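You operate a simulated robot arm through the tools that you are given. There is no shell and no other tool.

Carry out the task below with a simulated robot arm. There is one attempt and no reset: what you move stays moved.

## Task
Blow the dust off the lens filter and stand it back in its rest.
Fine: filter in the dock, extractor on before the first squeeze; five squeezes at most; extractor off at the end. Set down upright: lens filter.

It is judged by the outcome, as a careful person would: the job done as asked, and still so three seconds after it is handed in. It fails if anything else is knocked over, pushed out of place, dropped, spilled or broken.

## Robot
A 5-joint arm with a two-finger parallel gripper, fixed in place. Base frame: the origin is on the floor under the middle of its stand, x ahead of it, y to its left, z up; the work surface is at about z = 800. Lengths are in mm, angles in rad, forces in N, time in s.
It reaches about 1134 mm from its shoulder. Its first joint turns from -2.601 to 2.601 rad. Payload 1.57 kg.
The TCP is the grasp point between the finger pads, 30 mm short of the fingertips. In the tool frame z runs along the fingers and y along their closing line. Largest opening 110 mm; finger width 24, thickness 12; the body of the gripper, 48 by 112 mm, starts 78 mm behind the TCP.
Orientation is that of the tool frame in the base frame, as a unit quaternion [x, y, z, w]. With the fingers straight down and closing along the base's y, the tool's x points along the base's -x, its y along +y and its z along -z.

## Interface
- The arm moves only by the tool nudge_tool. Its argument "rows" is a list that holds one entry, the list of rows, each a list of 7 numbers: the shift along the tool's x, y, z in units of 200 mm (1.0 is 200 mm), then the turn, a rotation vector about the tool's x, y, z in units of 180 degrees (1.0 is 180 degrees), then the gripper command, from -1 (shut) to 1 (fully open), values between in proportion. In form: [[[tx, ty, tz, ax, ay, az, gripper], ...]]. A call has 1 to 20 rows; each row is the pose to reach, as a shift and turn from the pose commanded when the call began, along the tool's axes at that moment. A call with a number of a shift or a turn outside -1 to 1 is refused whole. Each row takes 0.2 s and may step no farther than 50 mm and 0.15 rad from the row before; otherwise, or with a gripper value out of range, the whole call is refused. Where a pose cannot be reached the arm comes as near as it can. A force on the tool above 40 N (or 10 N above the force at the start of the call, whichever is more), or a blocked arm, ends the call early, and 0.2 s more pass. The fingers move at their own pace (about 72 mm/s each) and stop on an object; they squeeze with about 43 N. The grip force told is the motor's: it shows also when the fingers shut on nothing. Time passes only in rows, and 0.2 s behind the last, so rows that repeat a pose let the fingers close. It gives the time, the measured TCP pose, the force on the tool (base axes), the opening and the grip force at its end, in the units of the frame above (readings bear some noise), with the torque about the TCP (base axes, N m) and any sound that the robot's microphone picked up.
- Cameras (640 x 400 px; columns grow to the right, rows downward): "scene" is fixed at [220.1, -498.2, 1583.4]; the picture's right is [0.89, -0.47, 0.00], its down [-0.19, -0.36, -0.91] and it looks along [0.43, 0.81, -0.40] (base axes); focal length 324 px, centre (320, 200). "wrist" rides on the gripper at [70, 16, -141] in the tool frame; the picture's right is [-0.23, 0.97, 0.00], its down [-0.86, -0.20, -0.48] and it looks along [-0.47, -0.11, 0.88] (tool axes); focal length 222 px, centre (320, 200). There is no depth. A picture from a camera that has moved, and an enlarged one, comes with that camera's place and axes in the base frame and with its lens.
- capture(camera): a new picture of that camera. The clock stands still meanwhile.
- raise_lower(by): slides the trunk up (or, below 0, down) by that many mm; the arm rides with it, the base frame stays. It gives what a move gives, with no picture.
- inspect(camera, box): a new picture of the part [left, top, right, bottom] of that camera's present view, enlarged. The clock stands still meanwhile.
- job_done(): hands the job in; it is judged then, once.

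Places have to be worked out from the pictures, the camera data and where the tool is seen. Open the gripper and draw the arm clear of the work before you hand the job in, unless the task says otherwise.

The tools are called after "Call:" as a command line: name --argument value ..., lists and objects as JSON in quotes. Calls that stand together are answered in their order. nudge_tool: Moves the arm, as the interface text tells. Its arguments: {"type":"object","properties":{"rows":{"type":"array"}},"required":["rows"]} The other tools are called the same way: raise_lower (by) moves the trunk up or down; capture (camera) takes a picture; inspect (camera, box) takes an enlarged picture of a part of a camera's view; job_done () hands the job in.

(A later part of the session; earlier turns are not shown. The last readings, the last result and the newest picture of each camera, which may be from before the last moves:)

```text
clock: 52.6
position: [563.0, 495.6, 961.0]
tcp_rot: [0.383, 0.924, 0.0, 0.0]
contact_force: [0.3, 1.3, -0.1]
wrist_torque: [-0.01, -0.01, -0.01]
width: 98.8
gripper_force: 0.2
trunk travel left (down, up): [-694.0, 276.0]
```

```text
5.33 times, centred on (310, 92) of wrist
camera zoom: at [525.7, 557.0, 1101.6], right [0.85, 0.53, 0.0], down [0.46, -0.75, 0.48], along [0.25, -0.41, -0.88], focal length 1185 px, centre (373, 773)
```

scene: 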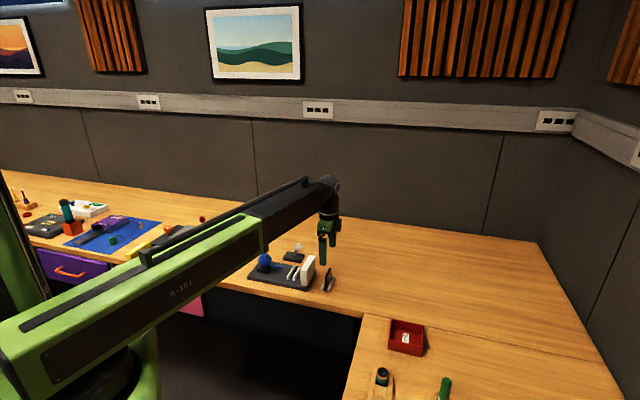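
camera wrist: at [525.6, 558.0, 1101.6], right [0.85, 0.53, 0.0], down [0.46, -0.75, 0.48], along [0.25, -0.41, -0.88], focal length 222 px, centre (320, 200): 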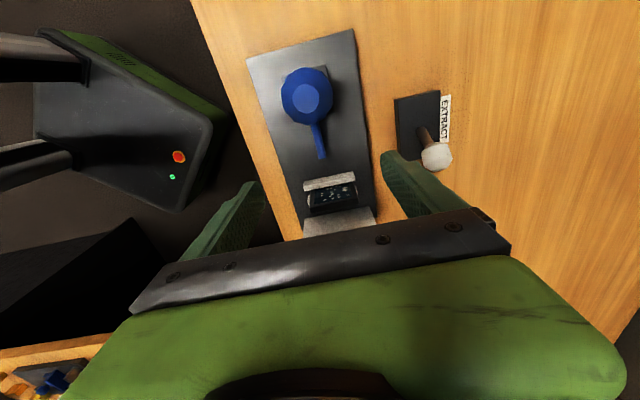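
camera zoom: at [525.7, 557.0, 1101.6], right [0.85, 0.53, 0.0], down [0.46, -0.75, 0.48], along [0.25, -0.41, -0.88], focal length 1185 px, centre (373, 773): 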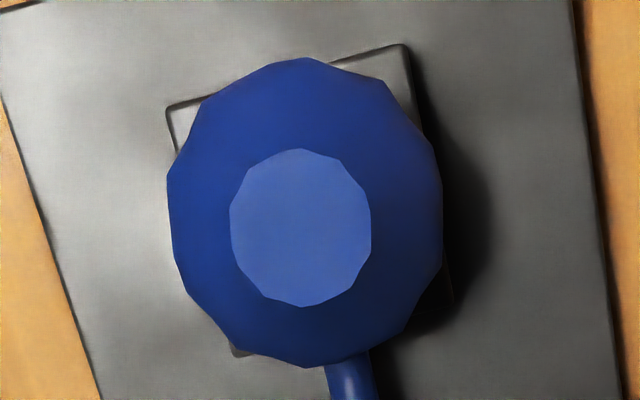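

The pedestal top (about z=827) is below the fingertips, so the squeezes did load the bulb itself. Next I'll check which face really carries the dust by viewing the filter's +e1 face with the wrist camera from the other side. That needs a half turn of the tool, well above everything.

Call:
nudge_tool --rows '[[[-0.0575, 0, 0, 0, 0, -0.0414, 0.8], [-0.115, 0, 0, 0, 0, -0.0828, 0.8], [-0.1725, 0, 0, 0, 0, -0.1242, 0.8], [-0.23, 0, 0, 0, 0, -0.1656, 0.8], [-0.2875, 0, 0, 0, 0, -0.207, 0.8], [-0.345, 0, 0, 0, 0, -0.2484, 0.8], [-0.4025, 0, 0, 0, 0, -0.2898, 0.8], [-0.46, 0, 0, 0, 0, -0.3312, 0.8], [-0.5175, 0, 0, 0, 0, -0.3726, 0.8], [-0.575, 0, 0, 0, 0, -0.414, 0.8], [-0.6325, 0, 0, 0, 0, -0.4554, 0.8], [-0.69, 0, 0, 0, 0, -0.4968, 0.8]]]'

Call:
nudge_tool --rows '[[[0, 0, 0, 0, 0, -0.042, 0.8], [0, 0, 0, 0, 0, -0.084, 0.8], [0, 0, 0, 0, 0, -0.126, 0.8], [0, 0, 0, 0, 0, -0.168, 0.8], [0, 0, 0, 0, 0, -0.21, 0.8], [0, 0, 0, 0, 0, -0.252, 0.8], [0, 0, 0, 0, 0, -0.294, 0.8], [0, 0, 0, 0, 0, -0.336, 0.8], [0, 0, 0, 0, 0, -0.378, 0.8], [0, 0, 0, 0, 0, -0.42, 0.8], [0, 0, 0, 0, 0, -0.462, 0.8], [0, 0, 0, 0, 0, -0.5032, 0.8]]]'

Call:
capture --camera "wrist"

```text
clock: 55.2
position: [660.6, 396.7, 961.0]
tcp_rot: [-0.379, 0.925, 0.0, 0.002]
contact_force: [0.6, -0.5, -0.4]
wrist_torque: [0.0, -0.02, -0.02]
width: 99.0
gripper_force: 0.1
trunk travel left (down, up): [-694.0, 276.0]
```

```text
clock: 57.9
position: [661.2, 398.1, 960.4]
tcp_rot: [0.924, -0.382, 0.001, 0.0]
contact_force: [-0.1, -0.5, 0.5]
wrist_torque: [-0.02, 0.01, -0.01]
width: 99.2
gripper_force: 0.1
trunk travel left (down, up): [-694.0, 276.0]
```

```text
taken
camera wrist: at [699.9, 338.4, 1101.6], right [-0.85, -0.53, 0.0], down [-0.47, 0.74, 0.48], along [-0.25, 0.41, -0.88], focal length 222 px, centre (320, 200)
```

wrist: 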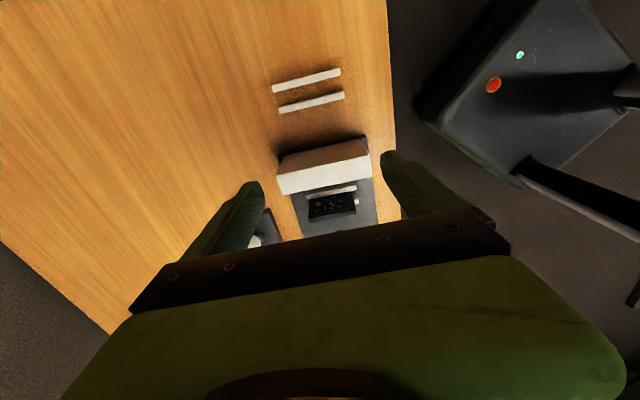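

The half turn worked. Now I'll zoom on the filter from the extractor side.

Call:
inspect --camera "wrist" --box '[285, 175, 375, 235]'

Call:
inspect --camera "wrist" --box '[300, 180, 364, 224]'

Call:
inspect --camera "wrist" --box '[265, 125, 385, 200]'

```text
6.67 times, centred on (330, 205) of wrist
camera zoom: at [699.9, 338.4, 1101.6], right [-0.85, -0.53, 0.0], down [-0.47, 0.74, 0.48], along [-0.25, 0.41, -0.88], focal length 1481 px, centre (253, 167)
```

zoom: 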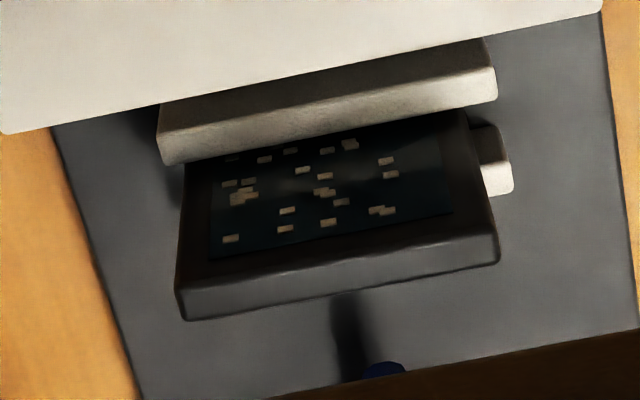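

```text
9.09 times, centred on (332, 202) of wrist
camera zoom: at [699.9, 338.4, 1101.6], right [-0.85, -0.53, 0.0], down [-0.47, 0.74, 0.48], along [-0.25, 0.41, -0.88], focal length 2019 px, centre (211, 182)
```

zoom: 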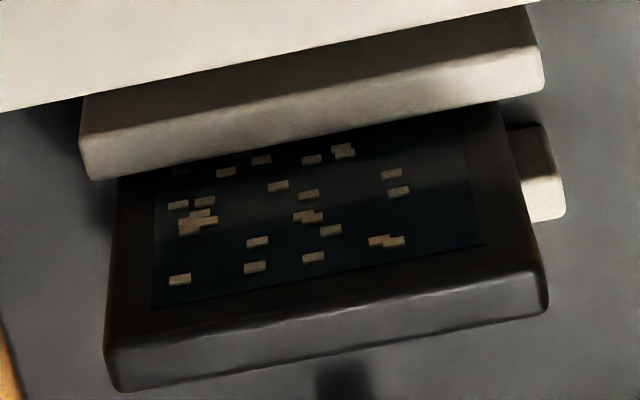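

```text
5.33 times, centred on (325, 162) of wrist
camera zoom: at [699.9, 338.4, 1101.6], right [-0.85, -0.53, 0.0], down [-0.47, 0.74, 0.48], along [-0.25, 0.41, -0.88], focal length 1185 px, centre (293, 400)
```

zoom: 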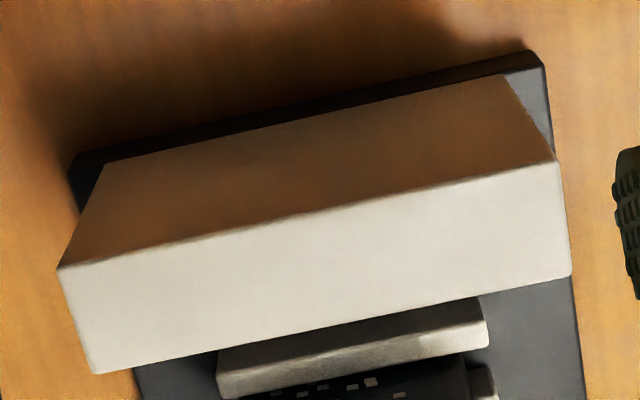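

The specks show from both faces in a mirrored pattern, so which face points at the nozzle isn't the problem. The filter is well seated, centred at p≈52 in the slot. I want to be sure the extractor lever is really fully over, so I'll go back behind the ball with shut fingers and press it more firmly towards +e1.

Call:
nudge_tool --rows '[[[-0.153, -0.125, 0, 0, 0, 0, -1], [-0.306, -0.25, 0, 0, 0, 0, -1], [-0.459, -0.375, 0, 0, 0, 0, -1], [-0.612, -0.5, 0, 0, 0, 0, -1], [-0.765, -0.625, 0, 0, 0, 0, -1], [-0.765, -0.625, 0, 0, 0, 0, -1]]]'

Call:
raise_lower --by -40

Call:
inspect --camera "scene" --box '[250, 200, 340, 270]'

Call:
inspect --camera "wrist" --box '[230, 90, 410, 240]'

```text
clock: 59.2
position: [641.5, 598.3, 961.0]
tcp_rot: [0.924, -0.382, 0.001, -0.001]
contact_force: [-0.6, 0.1, 0.4]
wrist_torque: [0.0, -0.02, -0.01]
width: 0.1
gripper_force: 21.0
trunk travel left (down, up): [-694.0, 276.0]
```

```text
clock: 60.1
position: [641.5, 596.9, 921.0]
tcp_rot: [0.924, -0.382, 0.001, -0.001]
contact_force: [0.2, -0.2, 0.3]
wrist_torque: [0.01, -0.02, 0.02]
width: 0.0
gripper_force: 21.1
trunk travel left (down, up): [-654.0, 316.0]
```

```text
5.71 times, centred on (295, 235) of scene
camera zoom: at [220.1, -498.2, 1583.4], right [0.89, -0.47, 0.0], down [-0.19, -0.36, -0.91], along [0.43, 0.81, -0.4], focal length 1854 px, centre (463, 0)
```

zoom: 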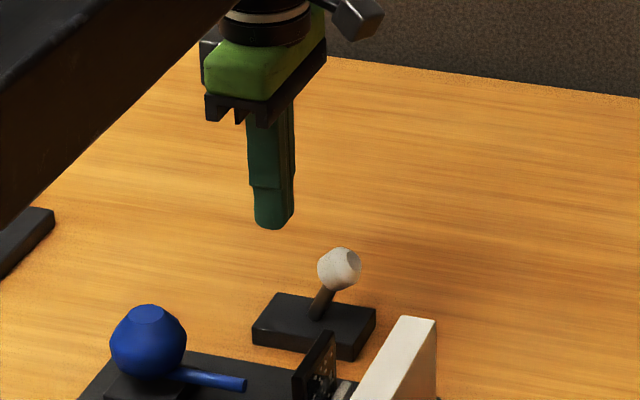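

```text
2.67 times, centred on (320, 165) of wrist
camera zoom: at [679.7, 536.3, 1061.7], right [-0.85, -0.53, 0.0], down [-0.46, 0.75, 0.48], along [-0.25, 0.41, -0.88], focal length 592 px, centre (320, 293)
```

zoom: 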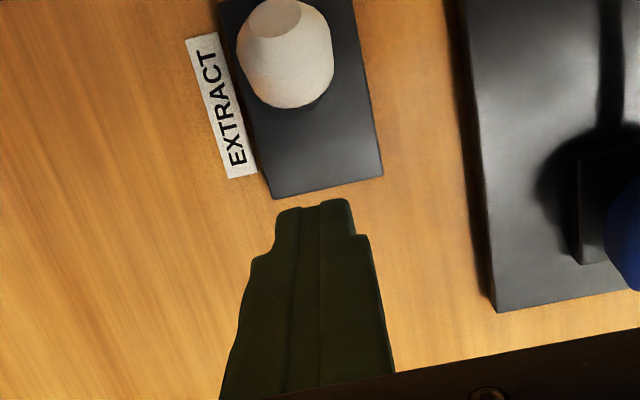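

I'm positioned behind the ball with clearance. I'll lower to ball height and press in +e1 in small steps.

Call:
raise_lower --by -43

Call:
nudge_tool --rows '[[[0.05, 0, 0, 0, 0, 0, -1], [0.08, 0, 0, 0, 0, 0, -1], [0.1, 0, 0, 0, 0, 0, -1], [0.11, 0, 0, 0, 0, 0, -1], [0.12, 0, 0, 0, 0, 0, -1], [0.13, 0, 0, 0, 0, 0, -1]]]'

Call:
inspect --camera "scene" --box '[280, 230, 310, 260]'

```text
clock: 60.9
position: [641.8, 596.9, 878.1]
tcp_rot: [0.924, -0.383, 0.0, -0.001]
contact_force: [-0.7, -0.2, 1.5]
wrist_torque: [-0.02, -0.02, 0.0]
width: 0.0
gripper_force: 21.8
trunk travel left (down, up): [-611.0, 359.0]
```

```text
clock: 62.3
position: [657.4, 581.1, 877.8]
tcp_rot: [0.924, -0.382, 0.0, -0.002]
contact_force: [-16.3, 12.9, -2.8]
wrist_torque: [0.39, 0.17, -0.02]
width: 0.0
gripper_force: 21.8
trunk travel left (down, up): [-611.0, 359.0]
```

```text
13.33 times, centred on (295, 245) of scene
camera zoom: at [220.1, -498.2, 1583.4], right [0.89, -0.47, 0.0], down [-0.19, -0.36, -0.91], along [0.43, 0.81, -0.4], focal length 4325 px, centre (653, -400)
```

zoom: 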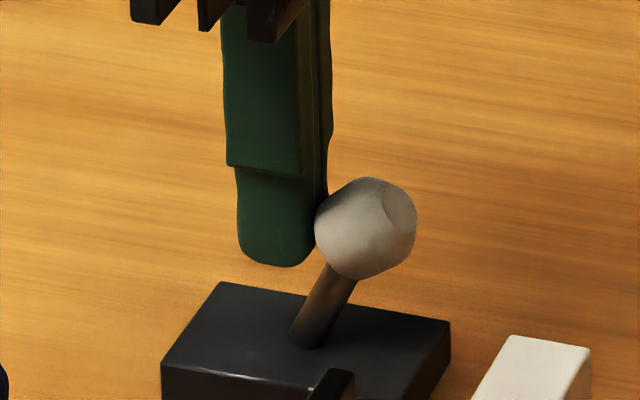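

The lever stops hard at the same point (21 N), so it's at its end position. The squeezes are the suspect part: 47 mm is close to the pedestal's width, so the finger tips may have been stopped by the stand rather than the bulb. I'll back off and return to the bulb, staying about 18 mm higher so only the bulb is between the pads.

Call:
nudge_tool --rows '[[[-0.05, 0, 0, 0, 0, 0, -1], [-0.15, 0, 0, 0, 0, 0, -1], [-0.15, 0, 0, 0, 0, 0, -1]]]'

Call:
raise_lower --by 83

Call:
nudge_tool --rows '[[[-0.05, 0.157, 0, 0, 0, 0, -0.5], [-0.1, 0.314, 0, 0, 0, 0, 0.2], [-0.15, 0.47, 0, 0, 0, 0, 0.6], [-0.175, 0.627, 0, 0, 0, 0, 0.6], [-0.175, 0.627, 0, 0, 0, 0, 0.6]]]'

Call:
inspect --camera "wrist" --box '[220, 80, 420, 240]'

Call:
inspect --camera "scene" --box '[230, 210, 330, 300]'

```text
clock: 63.1
position: [639.0, 599.8, 877.1]
tcp_rot: [0.924, -0.383, 0.002, 0.0]
contact_force: [0.6, 1.4, -0.5]
wrist_torque: [-0.04, 0.03, 0.01]
width: 0.0
gripper_force: 21.9
trunk travel left (down, up): [-611.0, 359.0]
```

```text
clock: 64.3
position: [637.5, 599.8, 960.7]
tcp_rot: [0.924, -0.383, 0.0, 0.0]
contact_force: [0.4, -1.0, 0.0]
wrist_torque: [0.01, -0.03, -0.02]
width: 0.0
gripper_force: 21.6
trunk travel left (down, up): [-694.0, 276.0]
```

```text
clock: 65.5
position: [525.9, 535.9, 959.8]
tcp_rot: [0.924, -0.383, 0.001, -0.001]
contact_force: [0.1, 0.0, 0.6]
wrist_torque: [0.01, 0.05, 0.02]
width: 87.8
gripper_force: 0.0
trunk travel left (down, up): [-694.0, 276.0]
```

```text
2.50 times, centred on (320, 160) of wrist
camera zoom: at [563.8, 475.0, 1101.6], right [-0.85, -0.53, 0.0], down [-0.46, 0.75, 0.48], along [-0.25, 0.41, -0.88], focal length 555 px, centre (320, 300)
```

zoom: 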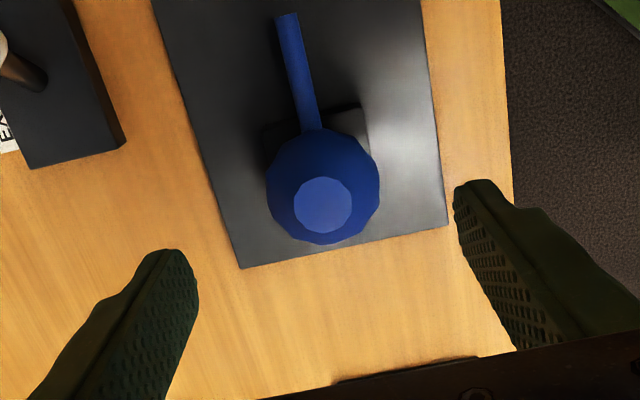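

```text
4.44 times, centred on (280, 255) of scene
camera zoom: at [220.1, -498.2, 1583.4], right [0.89, -0.47, 0.0], down [-0.19, -0.36, -0.91], along [0.43, 0.81, -0.4], focal length 1442 px, centre (498, -44)
```

zoom: 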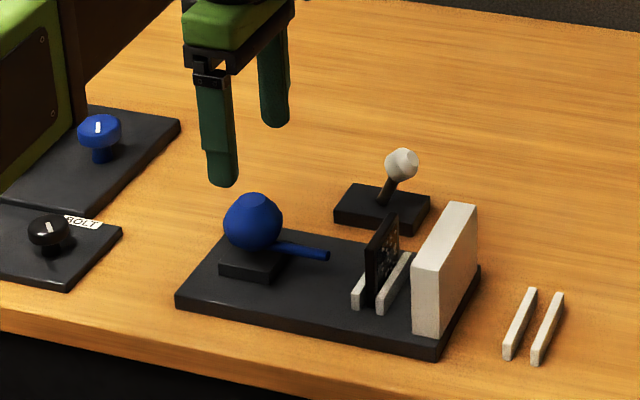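

Centred apart from about 3 mm in p, which I'll correct while lowering to TCP z≈880 (tips about 850, level with the bulb's middle).

Call:
nudge_tool --rows '[[[-0.014, 0.001, 0, 0, 0, 0, 0.6], [-0.014, 0.001, 0, 0, 0, 0, 0.6]]]'

Call:
raise_lower --by -80

Call:
inspect --camera "wrist" --box '[220, 100, 420, 240]'

Call:
inspect --camera "scene" --box '[240, 230, 300, 285]'

```text
clock: 66.1
position: [523.8, 538.5, 960.4]
tcp_rot: [0.924, -0.382, 0.001, 0.0]
contact_force: [1.1, -0.6, 0.0]
wrist_torque: [0.01, -0.01, 0.01]
width: 87.9
gripper_force: 0.0
trunk travel left (down, up): [-694.0, 276.0]
```

```text
clock: 67.3
position: [523.6, 537.2, 880.7]
tcp_rot: [0.924, -0.383, 0.001, -0.001]
contact_force: [0.4, 0.0, -0.5]
wrist_torque: [0.01, -0.01, -0.04]
width: 88.0
gripper_force: 0.0
trunk travel left (down, up): [-614.0, 356.0]
```

```text
2.86 times, centred on (320, 170) of wrist
camera zoom: at [561.5, 477.0, 1021.7], right [-0.85, -0.53, 0.0], down [-0.46, 0.75, 0.48], along [-0.25, 0.41, -0.88], focal length 635 px, centre (320, 286)
```

zoom: 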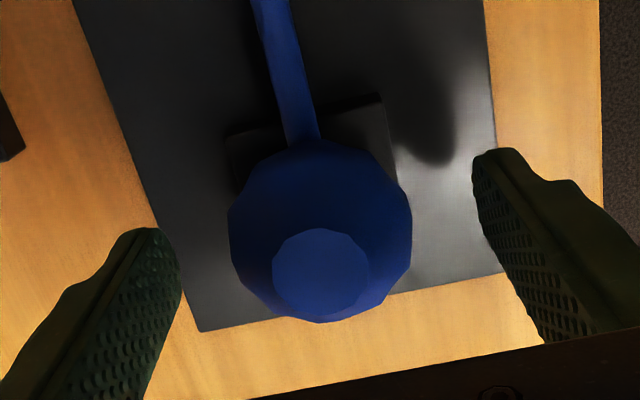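

```text
7.27 times, centred on (270, 258) of scene
camera zoom: at [220.1, -498.2, 1583.4], right [0.89, -0.47, 0.0], down [-0.19, -0.36, -0.91], along [0.43, 0.81, -0.4], focal length 2359 px, centre (684, -218)
```

zoom: 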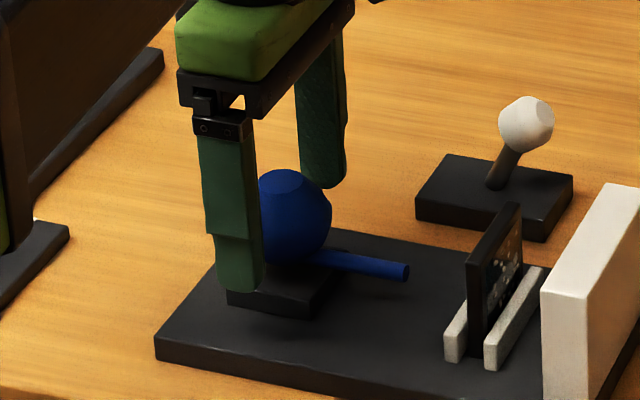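

I'll close gradually this time to learn how the bulb yields: first to about 51 mm, and read the force.

Call:
nudge_tool --rows '[[[0, 0, 0, 0, 0, 0, 0.2], [0, 0, 0, 0, 0, 0, 0.0], [0, 0, 0, 0, 0, 0, -0.0727], [0, 0, 0, 0, 0, 0, -0.0727]]]'

```text
clock: 68.3
position: [522.7, 536.4, 881.0]
tcp_rot: [0.924, -0.382, 0.0, -0.001]
contact_force: [-0.5, -0.1, 0.7]
wrist_torque: [0.01, 0.01, -0.03]
width: 50.9
gripper_force: 0.0
trunk travel left (down, up): [-614.0, 356.0]
```

At 50.9 mm there's no contact force yet. I'll continue to 48 mm, then 47 mm.

Call:
nudge_tool --rows '[[[0, 0, 0, 0, 0, 0, -0.1273], [0, 0, 0, 0, 0, 0, -0.1273]]]'

Call:
inspect --camera "wrist" --box '[220, 100, 420, 240]'

```text
clock: 68.9
position: [523.0, 536.3, 880.8]
tcp_rot: [0.924, -0.382, 0.001, -0.001]
contact_force: [-0.2, 0.3, -0.7]
wrist_torque: [-0.02, 0.02, 0.03]
width: 48.2
gripper_force: 0.3
trunk travel left (down, up): [-614.0, 356.0]
```

```text
2.86 times, centred on (320, 170) of wrist
camera zoom: at [561.4, 477.1, 1021.6], right [-0.85, -0.53, 0.0], down [-0.46, 0.75, 0.48], along [-0.25, 0.41, -0.88], focal length 635 px, centre (320, 286)
```

zoom: 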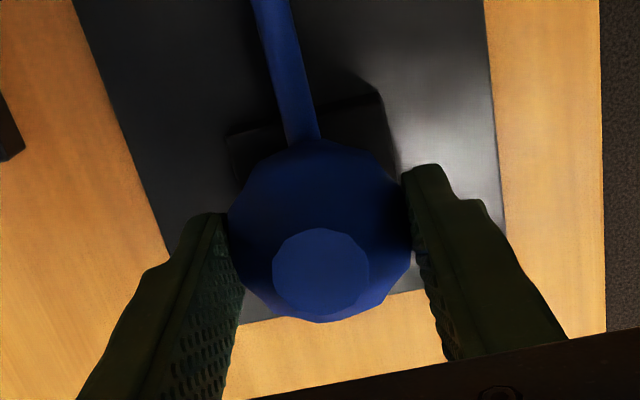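

At 48.2 mm there's still no force, so the bulb's real contact width is smaller. Now 45 mm.

Call:
nudge_tool --rows '[[[0, 0, 0, 0, 0, 0, -0.1818], [0, 0, 0, 0, 0, 0, -0.1818]]]'

```text
clock: 69.5
position: [523.6, 537.9, 881.1]
tcp_rot: [0.924, -0.383, 0.0, -0.001]
contact_force: [0.5, -0.9, 0.4]
wrist_torque: [-0.54, 0.52, 0.02]
width: 47.1
gripper_force: 44.8
trunk travel left (down, up): [-614.0, 356.0]
```

The fingers stop rigidly at 47.1 mm here too, so this is the bulb itself and it's being loaded with the full 45 N. I'll look at the filter right now, while squeezing.

Call:
inspect --camera "scene" --box '[290, 255, 314, 279]'

Call:
inspect --camera "scene" --box '[250, 240, 300, 285]'

Call:
capture --camera "scene"

```text
16.00 times, centred on (302, 267) of scene
camera zoom: at [220.1, -498.2, 1583.4], right [0.89, -0.47, 0.0], down [-0.19, -0.36, -0.91], along [0.43, 0.81, -0.4], focal length 5190 px, centre (608, -872)
```

zoom: 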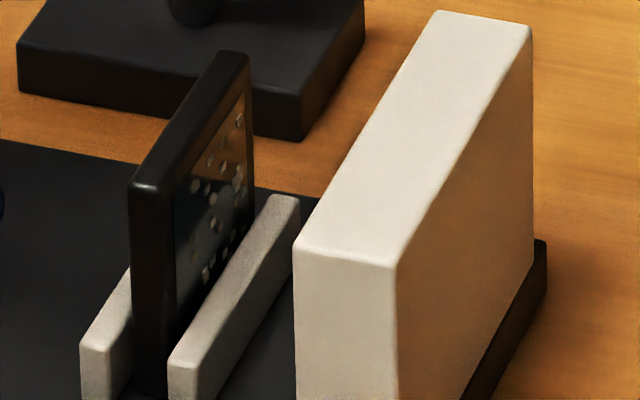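

```text
8.89 times, centred on (275, 262) of scene
camera zoom: at [220.1, -498.2, 1583.4], right [0.89, -0.47, 0.0], down [-0.19, -0.36, -0.91], along [0.43, 0.81, -0.4], focal length 2883 px, centre (720, -356)
```

zoom: 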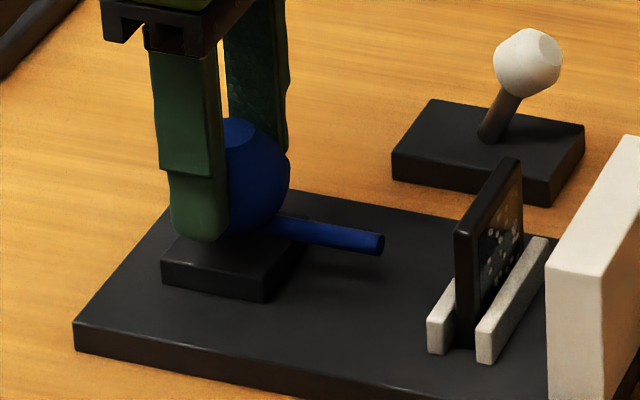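

```text
taken
```

scene: 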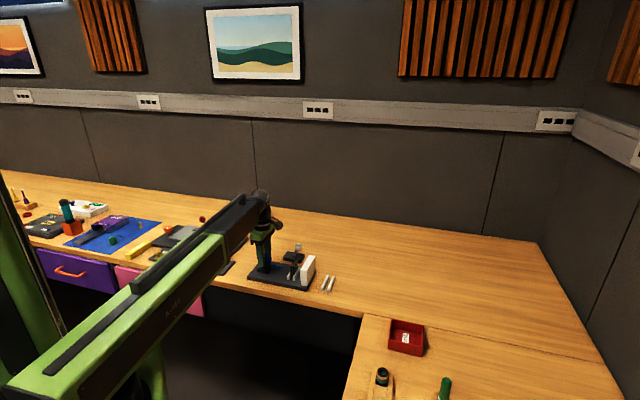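

The bulb acts as a rigid body at 47 mm with flat facets, and there's no sideways give. There seems to be a gap of a few mm between the bulb and its pedestal, so it may travel vertically. While holding it, I'll try a gentle 2 mm downward move and watch the force.

Call:
raise_lower --by -2

```text
clock: 70.0
position: [523.5, 537.0, 877.8]
tcp_rot: [0.924, -0.383, 0.001, 0.0]
contact_force: [0.6, 0.2, 1.4]
wrist_torque: [-0.69, 0.64, 0.0]
width: 46.6
gripper_force: 45.2
trunk travel left (down, up): [-612.0, 358.0]
```

Only 1.4 N after 2 mm, so the bulb may move with the hand. I'll check the picture for a change in bulb height.

Call:
inspect --camera "scene" --box '[250, 240, 300, 285]'

Call:
inspect --camera "wrist" --box '[220, 100, 420, 240]'

```text
8.89 times, centred on (275, 262) of scene
camera zoom: at [220.1, -498.2, 1583.4], right [0.89, -0.47, 0.0], down [-0.19, -0.36, -0.91], along [0.43, 0.81, -0.4], focal length 2883 px, centre (720, -356)
```

zoom: 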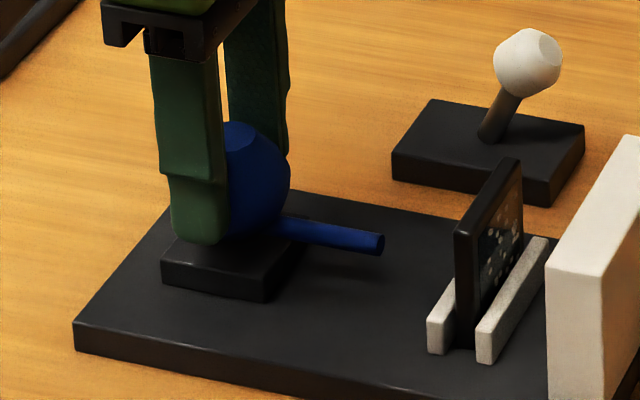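

```text
2.86 times, centred on (320, 170) of wrist
camera zoom: at [561.4, 477.1, 1019.6], right [-0.85, -0.53, 0.0], down [-0.46, 0.75, 0.48], along [-0.25, 0.41, -0.88], focal length 635 px, centre (320, 286)
```

zoom: 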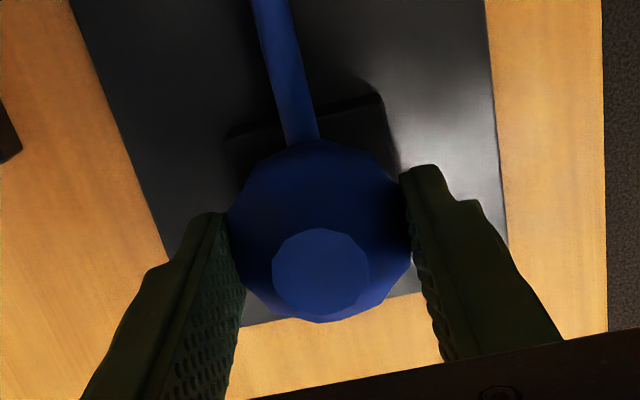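

The bulb's top moved down with the hand by about 2 mm while the nozzle stayed put. So the bulb is a pump pressed downward on its stand, and none of my side grips counted as a pump stroke. The dock and extractor conditions are already met, so I'll press down further in small steps and watch the force.

Call:
raise_lower --by -3

Call:
inspect --camera "scene" --box '[250, 240, 300, 285]'

Call:
inspect --camera "scene" --box '[290, 255, 314, 279]'

```text
clock: 70.5
position: [524.2, 536.6, 876.2]
tcp_rot: [0.924, -0.383, 0.0, -0.002]
contact_force: [0.3, 0.3, 2.7]
wrist_torque: [-0.62, 0.62, -0.01]
width: 46.8
gripper_force: 44.8
trunk travel left (down, up): [-609.0, 361.0]
```

```text
8.89 times, centred on (275, 262) of scene
camera zoom: at [220.1, -498.2, 1583.4], right [0.89, -0.47, 0.0], down [-0.19, -0.36, -0.91], along [0.43, 0.81, -0.4], focal length 2883 px, centre (720, -356)
```

zoom: 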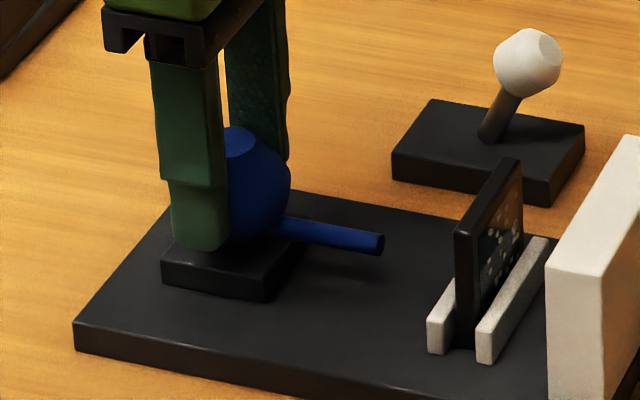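

```text
16.00 times, centred on (302, 267) of scene
camera zoom: at [220.1, -498.2, 1583.4], right [0.89, -0.47, 0.0], down [-0.19, -0.36, -0.91], along [0.43, 0.81, -0.4], focal length 5190 px, centre (608, -872)
```

zoom: 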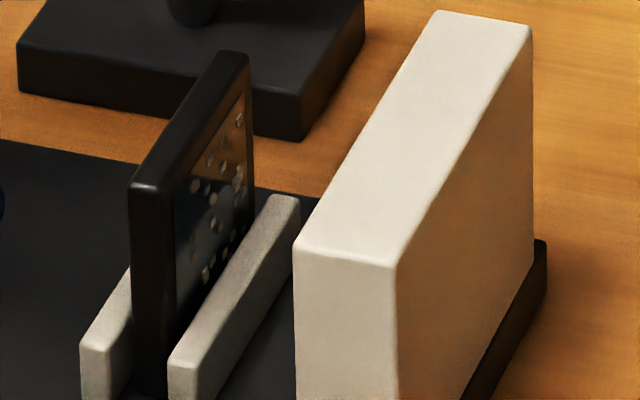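

The bulb has moved down about 5 mm with only about 3 N of spring force. I'll continue the stroke.

Call:
raise_lower --by -4

Call:
inspect --camera "scene" --box '[290, 255, 314, 279]'

Call:
inspect --camera "scene" --box '[250, 240, 300, 285]'

```text
clock: 71.1
position: [523.6, 537.7, 870.5]
tcp_rot: [0.924, -0.383, 0.0, -0.001]
contact_force: [1.0, 0.5, 3.9]
wrist_torque: [-0.57, 0.59, -0.01]
width: 46.8
gripper_force: 44.8
trunk travel left (down, up): [-605.0, 365.0]
```

```text
16.00 times, centred on (302, 267) of scene
camera zoom: at [220.1, -498.2, 1583.4], right [0.89, -0.47, 0.0], down [-0.19, -0.36, -0.91], along [0.43, 0.81, -0.4], focal length 5190 px, centre (608, -872)
```

zoom: 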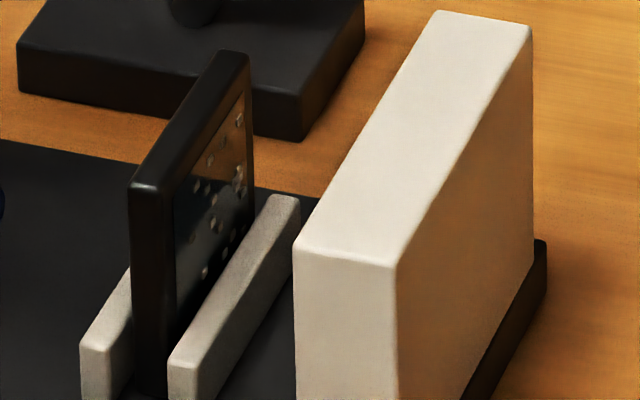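

```text
8.89 times, centred on (275, 262) of scene
camera zoom: at [220.1, -498.2, 1583.4], right [0.89, -0.47, 0.0], down [-0.19, -0.36, -0.91], along [0.43, 0.81, -0.4], focal length 2883 px, centre (720, -356)
```

zoom: 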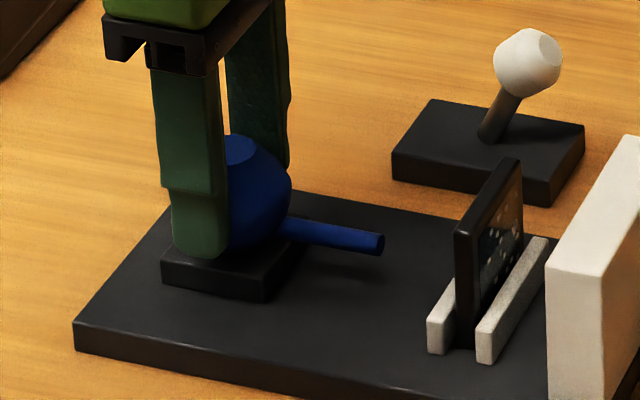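

Some specks have gone, so that stroke (about 9 mm) counted as the first real squeeze. I'll let the bulb back up to its original height and look.

Call:
raise_lower --by 9

Call:
inspect --camera "scene" --box '[290, 255, 314, 279]'

```text
clock: 71.7
position: [524.0, 538.7, 880.1]
tcp_rot: [0.924, -0.382, 0.0, 0.0]
contact_force: [-0.5, 0.3, 0.0]
wrist_torque: [-0.65, 0.65, -0.01]
width: 46.6
gripper_force: 45.1
trunk travel left (down, up): [-614.0, 356.0]
```

```text
16.00 times, centred on (302, 267) of scene
camera zoom: at [220.1, -498.2, 1583.4], right [0.89, -0.47, 0.0], down [-0.19, -0.36, -0.91], along [0.43, 0.81, -0.4], focal length 5190 px, centre (608, -872)
```

zoom: 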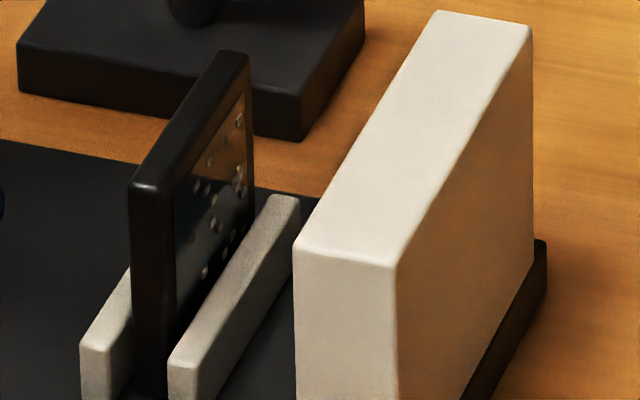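

The bulb is back at rest with zero vertical force. Second stroke: down 10 mm and back up.

Call:
raise_lower --by -10

Call:
inspect --camera "scene" --box '[290, 255, 314, 279]'

Call:
raise_lower --by 10

Call:
inspect --camera "scene" --box '[290, 255, 314, 279]'

```text
clock: 72.2
position: [524.4, 537.3, 871.0]
tcp_rot: [0.924, -0.383, 0.001, -0.001]
contact_force: [1.0, 0.7, 4.9]
wrist_torque: [-0.68, 0.63, -0.01]
width: 46.7
gripper_force: 45.2
trunk travel left (down, up): [-604.0, 366.0]
```

```text
16.00 times, centred on (302, 267) of scene
camera zoom: at [220.1, -498.2, 1583.4], right [0.89, -0.47, 0.0], down [-0.19, -0.36, -0.91], along [0.43, 0.81, -0.4], focal length 5190 px, centre (608, -872)
```

zoom: 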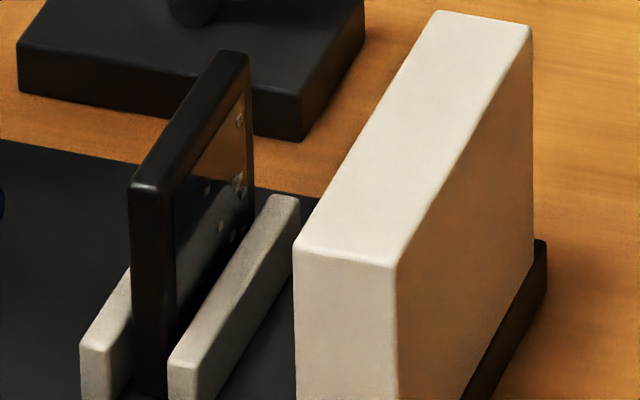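

```text
clock: 72.8
position: [524.2, 537.4, 881.4]
tcp_rot: [0.924, -0.383, 0.0, 0.0]
contact_force: [0.4, -0.2, -0.3]
wrist_torque: [-0.62, 0.65, 0.03]
width: 46.9
gripper_force: 44.3
trunk travel left (down, up): [-614.0, 356.0]
```

```text
16.00 times, centred on (302, 267) of scene
camera zoom: at [220.1, -498.2, 1583.4], right [0.89, -0.47, 0.0], down [-0.19, -0.36, -0.91], along [0.43, 0.81, -0.4], focal length 5190 px, centre (608, -872)
```

zoom: 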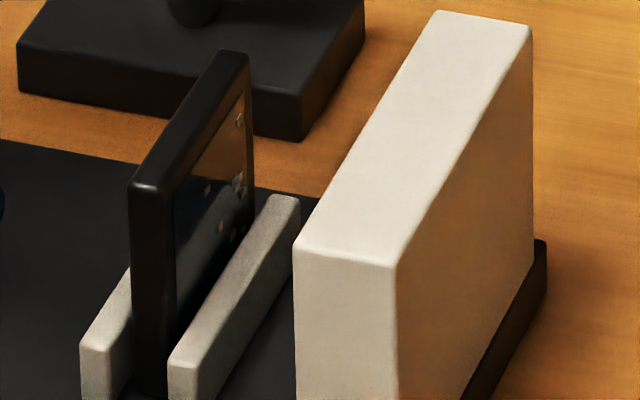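

Now only about five or six specks are left. Third stroke.

Call:
raise_lower --by -10

Call:
raise_lower --by 10

Call:
inspect --camera "scene" --box '[290, 255, 314, 279]'

```text
clock: 73.4
position: [523.2, 537.2, 870.8]
tcp_rot: [0.924, -0.382, 0.0, -0.001]
contact_force: [0.0, 0.6, 4.4]
wrist_torque: [-0.68, 0.65, 0.0]
width: 46.5
gripper_force: 45.8
trunk travel left (down, up): [-604.0, 366.0]
```

```text
clock: 74.0
position: [522.8, 537.2, 879.6]
tcp_rot: [0.924, -0.383, 0.0, -0.001]
contact_force: [-0.1, -0.3, -0.3]
wrist_torque: [-0.61, 0.58, 0.0]
width: 47.0
gripper_force: 45.0
trunk travel left (down, up): [-614.0, 356.0]
```

```text
16.00 times, centred on (302, 267) of scene
camera zoom: at [220.1, -498.2, 1583.4], right [0.89, -0.47, 0.0], down [-0.19, -0.36, -0.91], along [0.43, 0.81, -0.4], focal length 5190 px, centre (608, -872)
```

zoom: 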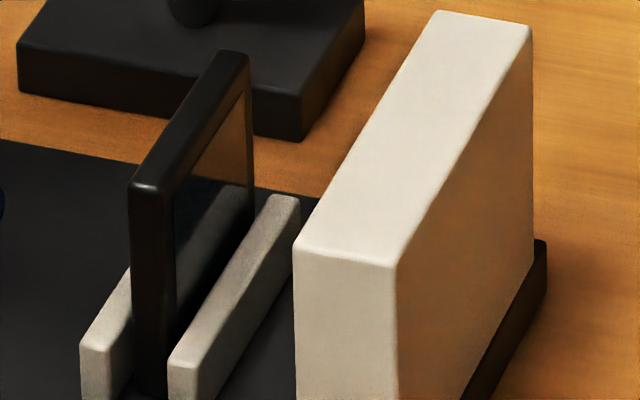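

From the scene camera the filter now looks clean after three strokes. I'll open the fingers, raise clear of the bulb, and start turning the tool back to its earlier orientation while moving over the filter.

Call:
nudge_tool --rows '[[[0, 0, 0, 0, 0, 0, 0.1], [0, 0, 0, 0, 0, 0, 0.5], [0, 0, 0, 0, 0, 0, 0.8], [0, 0, 0, 0, 0, 0, 0.8]]]'

Call:
raise_lower --by 80

Call:
inspect --camera "scene" --box '[230, 220, 330, 300]'

```text
clock: 75.0
position: [522.8, 537.6, 880.6]
tcp_rot: [0.924, -0.382, 0.0, -0.001]
contact_force: [-0.3, -0.4, -0.1]
wrist_torque: [0.03, 0.02, 0.01]
width: 98.9
gripper_force: 0.0
trunk travel left (down, up): [-614.0, 356.0]
```

```text
clock: 76.1
position: [522.2, 537.1, 959.9]
tcp_rot: [0.924, -0.382, 0.0, -0.001]
contact_force: [-0.9, 0.4, -0.1]
wrist_torque: [-0.02, 0.01, 0.03]
width: 99.0
gripper_force: 0.1
trunk travel left (down, up): [-694.0, 276.0]
```

```text
5.00 times, centred on (280, 260) of scene
camera zoom: at [220.1, -498.2, 1583.4], right [0.89, -0.47, 0.0], down [-0.19, -0.36, -0.91], along [0.43, 0.81, -0.4], focal length 1622 px, centre (520, -100)
```

zoom: 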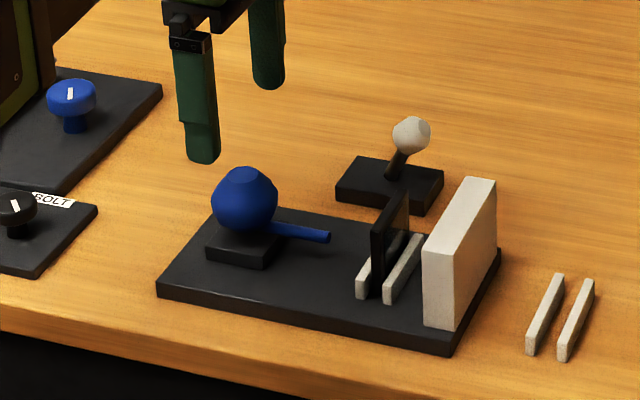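

The bulb is released and back at its height, and everything stands in place. Now I'll turn the tool back 180° while moving above the filter.

Call:
nudge_tool --rows '[[[0.0494, -0.001, 0, 0, 0, 0.04193, 0.8], [0.0988, -0.002, 0, 0, 0, 0.08387, 0.8], [0.1483, -0.003, 0, 0, 0, 0.1258, 0.8], [0.1977, -0.004, 0, 0, 0, 0.16773, 0.8], [0.2471, -0.005, 0, 0, 0, 0.20967, 0.8], [0.2965, -0.006, 0, 0, 0, 0.2516, 0.8], [0.3459, -0.007, 0, 0, 0, 0.29353, 0.8], [0.3953, -0.008, 0, 0, 0, 0.33547, 0.8], [0.4448, -0.009, 0, 0, 0, 0.3774, 0.8], [0.4942, -0.01, 0, 0, 0, 0.41933, 0.8], [0.5436, -0.011, 0, 0, 0, 0.46127, 0.8], [0.593, -0.011, 0, 0, 0, 0.5032, 0.8]]]'

Call:
nudge_tool --rows '[[[0, 0, 0, 0, 0, 0.0414, 0.8], [0, 0, 0, 0, 0, 0.0828, 0.8], [0, 0, 0, 0, 0, 0.1242, 0.8], [0, 0, 0, 0, 0, 0.1656, 0.8], [0, 0, 0, 0, 0, 0.207, 0.8], [0, 0, 0, 0, 0, 0.2484, 0.8], [0, 0, 0, 0, 0, 0.2898, 0.8], [0, 0, 0, 0, 0, 0.3312, 0.8], [0, 0, 0, 0, 0, 0.3726, 0.8], [0, 0, 0, 0, 0, 0.414, 0.8], [0, 0, 0, 0, 0, 0.4554, 0.8], [0, 0, 0, 0, 0, 0.4968, 0.8], [0, 0, 0, 0, 0, 0.4968, 0.8]]]'

Call:
capture --camera "wrist"

Call:
inspect --camera "wrist" --box '[270, 120, 370, 190]'

```text
clock: 78.7
position: [610.0, 455.9, 960.1]
tcp_rot: [-0.376, 0.926, 0.0, 0.001]
contact_force: [0.9, -0.3, 1.2]
wrist_torque: [0.03, -0.03, 0.0]
width: 99.4
gripper_force: 0.0
trunk travel left (down, up): [-694.0, 276.0]
```

```text
clock: 81.5
position: [608.3, 454.0, 960.0]
tcp_rot: [0.383, 0.924, 0.001, 0.0]
contact_force: [-0.3, -0.4, -0.3]
wrist_torque: [-0.02, 0.01, 0.04]
width: 99.3
gripper_force: 0.0
trunk travel left (down, up): [-694.0, 276.0]
```

```text
taken
camera wrist: at [571.5, 516.0, 1101.6], right [0.85, 0.53, 0.0], down [0.46, -0.75, 0.48], along [0.25, -0.41, -0.88], focal length 222 px, centre (320, 200)
```

wrist: 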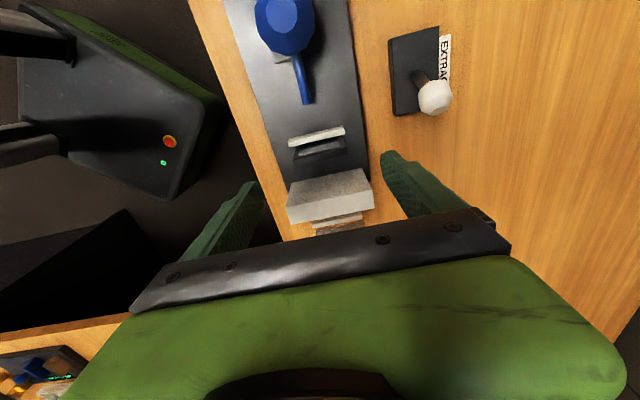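

```text
5.71 times, centred on (320, 155) of wrist
camera zoom: at [571.5, 516.0, 1101.6], right [0.85, 0.53, 0.0], down [0.46, -0.75, 0.48], along [0.25, -0.41, -0.88], focal length 1269 px, centre (320, 457)
```

zoom: 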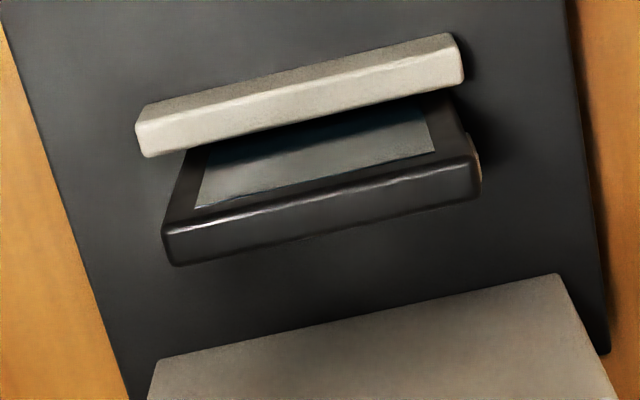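

The glass is completely clear now. The camera pose differs by less than 1 mm from the release pose, so I'll make that small correction and lower to the same height to take the filter again.

Call:
nudge_tool --rows '[[[0.0032, -0.0025, 0, 0, 0, 0, 0.8], [0.0032, -0.0025, 0, 0, 0, 0, 0.8]]]'

Call:
raise_lower --by -60

Call:
inspect --camera "wrist" --box '[190, 100, 440, 250]'

Call:
inspect --camera "scene" --box '[260, 230, 340, 295]'

```text
clock: 82.1
position: [608.2, 454.5, 959.9]
tcp_rot: [0.383, 0.924, 0.0, 0.0]
contact_force: [-0.1, -0.2, 0.9]
wrist_torque: [-0.04, 0.01, -0.03]
width: 99.1
gripper_force: 0.0
trunk travel left (down, up): [-694.0, 276.0]
```

```text
clock: 83.1
position: [608.1, 454.2, 901.8]
tcp_rot: [0.383, 0.924, 0.001, 0.0]
contact_force: [-0.4, -0.8, 0.0]
wrist_torque: [0.0, 0.02, 0.0]
width: 98.8
gripper_force: 0.0
trunk travel left (down, up): [-634.0, 336.0]
```

```text
2.56 times, centred on (315, 175) of wrist
camera zoom: at [570.4, 516.1, 1041.7], right [0.85, 0.53, 0.0], down [0.46, -0.75, 0.48], along [0.25, -0.41, -0.88], focal length 569 px, centre (333, 264)
```

zoom: 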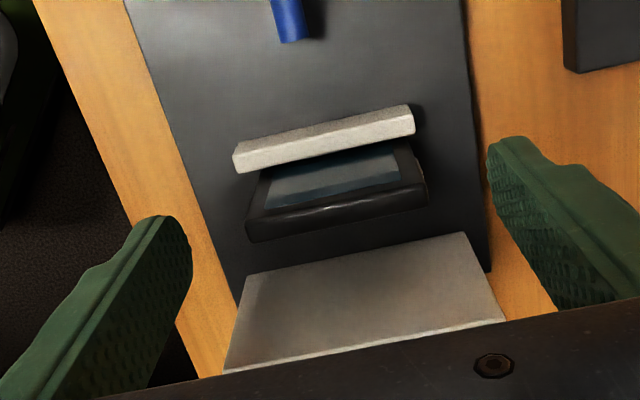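

```text
6.15 times, centred on (300, 262) of scene
camera zoom: at [220.1, -498.2, 1583.4], right [0.89, -0.47, 0.0], down [-0.19, -0.36, -0.91], along [0.43, 0.81, -0.4], focal length 1996 px, centre (443, -185)
```

zoom: 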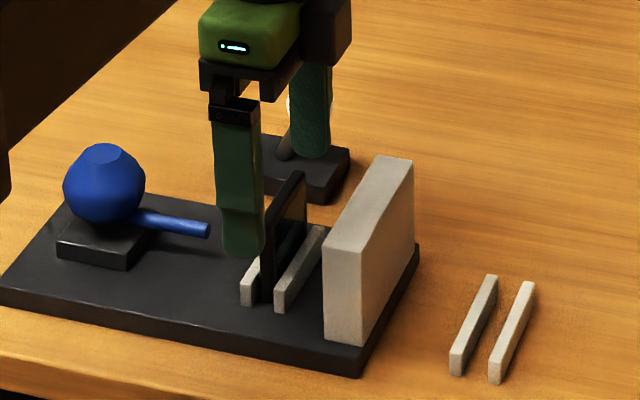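

Aligned and straddling the filter. I'll lower to the release height and close.

Call:
raise_lower --by -31

Call:
nudge_tool --rows '[[[0, 0, 0, 0, 0, 0, 0.4], [0, 0, 0, 0, 0, 0, 0.15], [0, 0, 0, 0, 0, 0, 0.0], [0, 0, 0, 0, 0, 0, 0.0], [0, 0, 0, 0, 0, 0, 0.0]]]'

Call:
inspect --camera "wrist" --box '[230, 110, 410, 230]'

```text
clock: 83.9
position: [608.2, 455.9, 869.8]
tcp_rot: [0.383, 0.924, 0.001, 0.0]
contact_force: [-0.6, -0.4, 0.2]
wrist_torque: [0.01, 0.01, 0.0]
width: 99.0
gripper_force: 0.0
trunk travel left (down, up): [-603.0, 367.0]
```

```text
clock: 85.1
position: [606.3, 453.8, 869.0]
tcp_rot: [0.382, 0.924, 0.001, 0.0]
contact_force: [0.1, 0.1, -0.2]
wrist_torque: [-0.02, 0.01, -0.01]
width: 59.1
gripper_force: 42.9
trunk travel left (down, up): [-603.0, 367.0]
```

```text
3.33 times, centred on (320, 170) of wrist
camera zoom: at [570.4, 516.1, 1010.6], right [0.85, 0.53, 0.0], down [0.46, -0.75, 0.48], along [0.25, -0.41, -0.88], focal length 740 px, centre (320, 300)
```

zoom: 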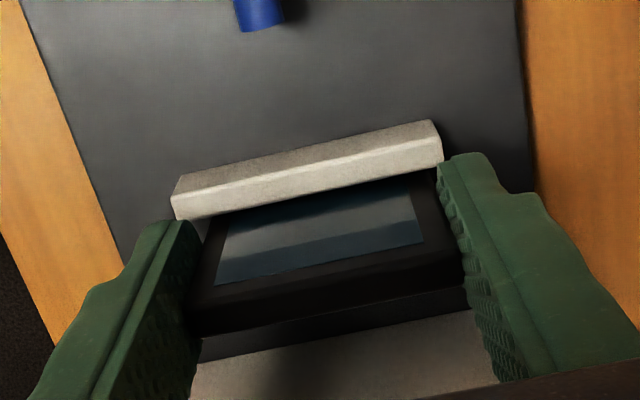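

The filter is gripped (59.1 mm, 43 N). I'll lift it clear of the block.

Call:
raise_lower --by 20

Call:
raise_lower --by 75

Call:
nudge_tool --rows '[[[-0.1, 0, 0, 0, 0, 0, 0.0], [-0.25, -0.001, 0, 0, 0, 0, 0.0], [-0.4, -0.002, 0, 0, 0, 0, 0.0], [-0.55, -0.003, 0, 0, 0, 0, 0.0], [-0.65, -0.003, 0, 0, 0, 0, 0.0], [-0.677, -0.003, 0, 0, 0, 0, 0.0], [-0.677, -0.003, 0, 0, 0, 0, 0.0]]]'

Call:
capture --camera "wrist"

Call:
inspect --camera "scene" --box '[270, 210, 370, 300]'

```text
clock: 85.8
position: [608.1, 455.6, 889.8]
tcp_rot: [0.382, 0.924, 0.001, 0.0]
contact_force: [-0.1, -0.6, -1.1]
wrist_torque: [0.01, -0.02, 0.01]
width: 58.7
gripper_force: 43.3
trunk travel left (down, up): [-623.0, 347.0]
```

```text
clock: 86.9
position: [608.4, 454.9, 965.1]
tcp_rot: [0.382, 0.924, 0.001, 0.0]
contact_force: [-0.2, -0.1, -0.3]
wrist_torque: [-0.01, -0.01, 0.01]
width: 58.8
gripper_force: 42.9
trunk travel left (down, up): [-698.0, 272.0]
```

```text
clock: 88.5
position: [702.8, 359.5, 965.2]
tcp_rot: [0.382, 0.924, 0.0, 0.001]
contact_force: [0.4, -0.5, -0.2]
wrist_torque: [-0.01, -0.04, 0.02]
width: 59.0
gripper_force: 43.2
trunk travel left (down, up): [-698.0, 272.0]
```

```text
taken
camera wrist: at [665.7, 420.9, 1105.6], right [0.85, 0.53, 0.0], down [0.46, -0.75, 0.48], along [0.25, -0.41, -0.88], focal length 222 px, centre (320, 200)
```

wrist: 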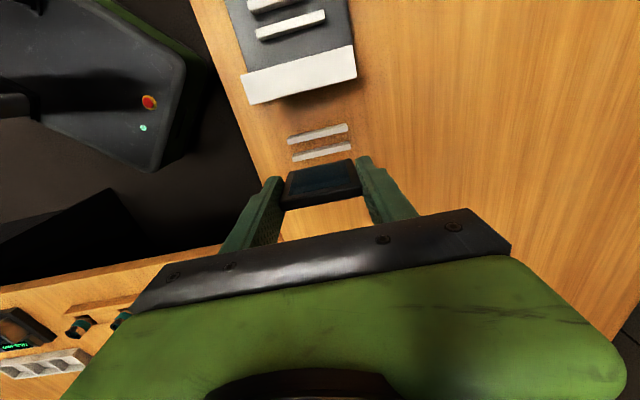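

```text
4.44 times, centred on (320, 255) of scene
camera zoom: at [220.1, -498.2, 1583.4], right [0.89, -0.47, 0.0], down [-0.19, -0.36, -0.91], along [0.43, 0.81, -0.4], focal length 1442 px, centre (320, -44)
```

zoom: 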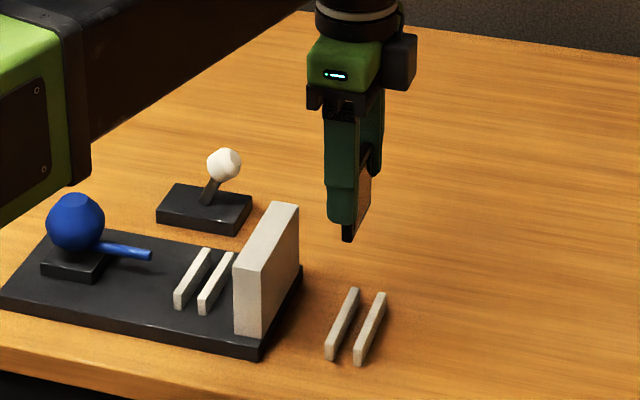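

The camera is within 2 mm of the original pick pose. I'll correct that, then lower to just above the rest bars and check.

Call:
nudge_tool --rows '[[[-0.0085, -0.005, 0, 0, 0, 0, 0.0], [-0.0085, -0.005, 0, 0, 0, 0, 0.0]]]'

Call:
raise_lower --by -82

Call:
inspect --camera "wrist" --box '[260, 120, 380, 210]'

Call:
inspect --camera "scene" --box '[305, 255, 345, 300]'

```text
clock: 89.1
position: [703.0, 358.5, 964.4]
tcp_rot: [0.382, 0.924, 0.001, 0.0]
contact_force: [-0.2, -0.2, 0.0]
wrist_torque: [0.0, -0.02, -0.01]
width: 59.1
gripper_force: 43.0
trunk travel left (down, up): [-698.0, 272.0]
```

```text
clock: 90.3
position: [704.5, 357.5, 882.9]
tcp_rot: [0.383, 0.924, 0.001, 0.001]
contact_force: [0.0, -0.2, -1.1]
wrist_torque: [0.0, -0.02, -0.01]
width: 59.0
gripper_force: 43.3
trunk travel left (down, up): [-616.0, 354.0]
```

```text
4.44 times, centred on (320, 165) of wrist
camera zoom: at [666.0, 419.2, 1023.7], right [0.85, 0.53, 0.0], down [0.46, -0.75, 0.48], along [0.25, -0.41, -0.88], focal length 987 px, centre (320, 356)
```

zoom: 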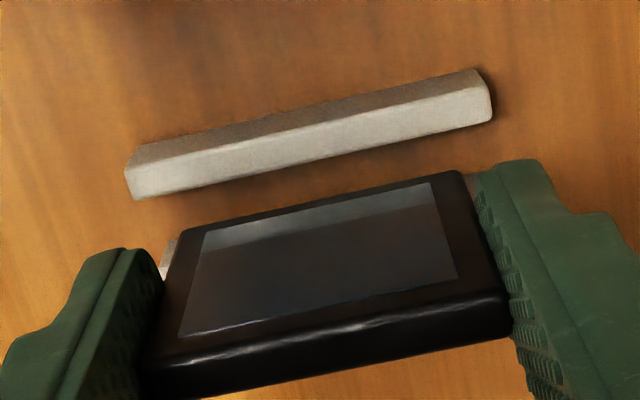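

```text
8.89 times, centred on (325, 278) of scene
camera zoom: at [220.1, -498.2, 1583.4], right [0.89, -0.47, 0.0], down [-0.19, -0.36, -0.91], along [0.43, 0.81, -0.4], focal length 2883 px, centre (276, -489)
```

zoom: 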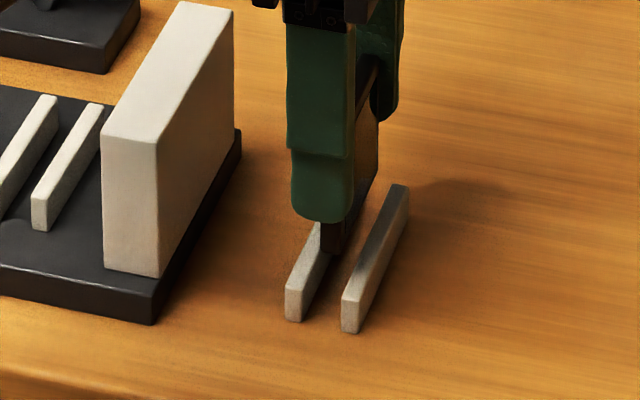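

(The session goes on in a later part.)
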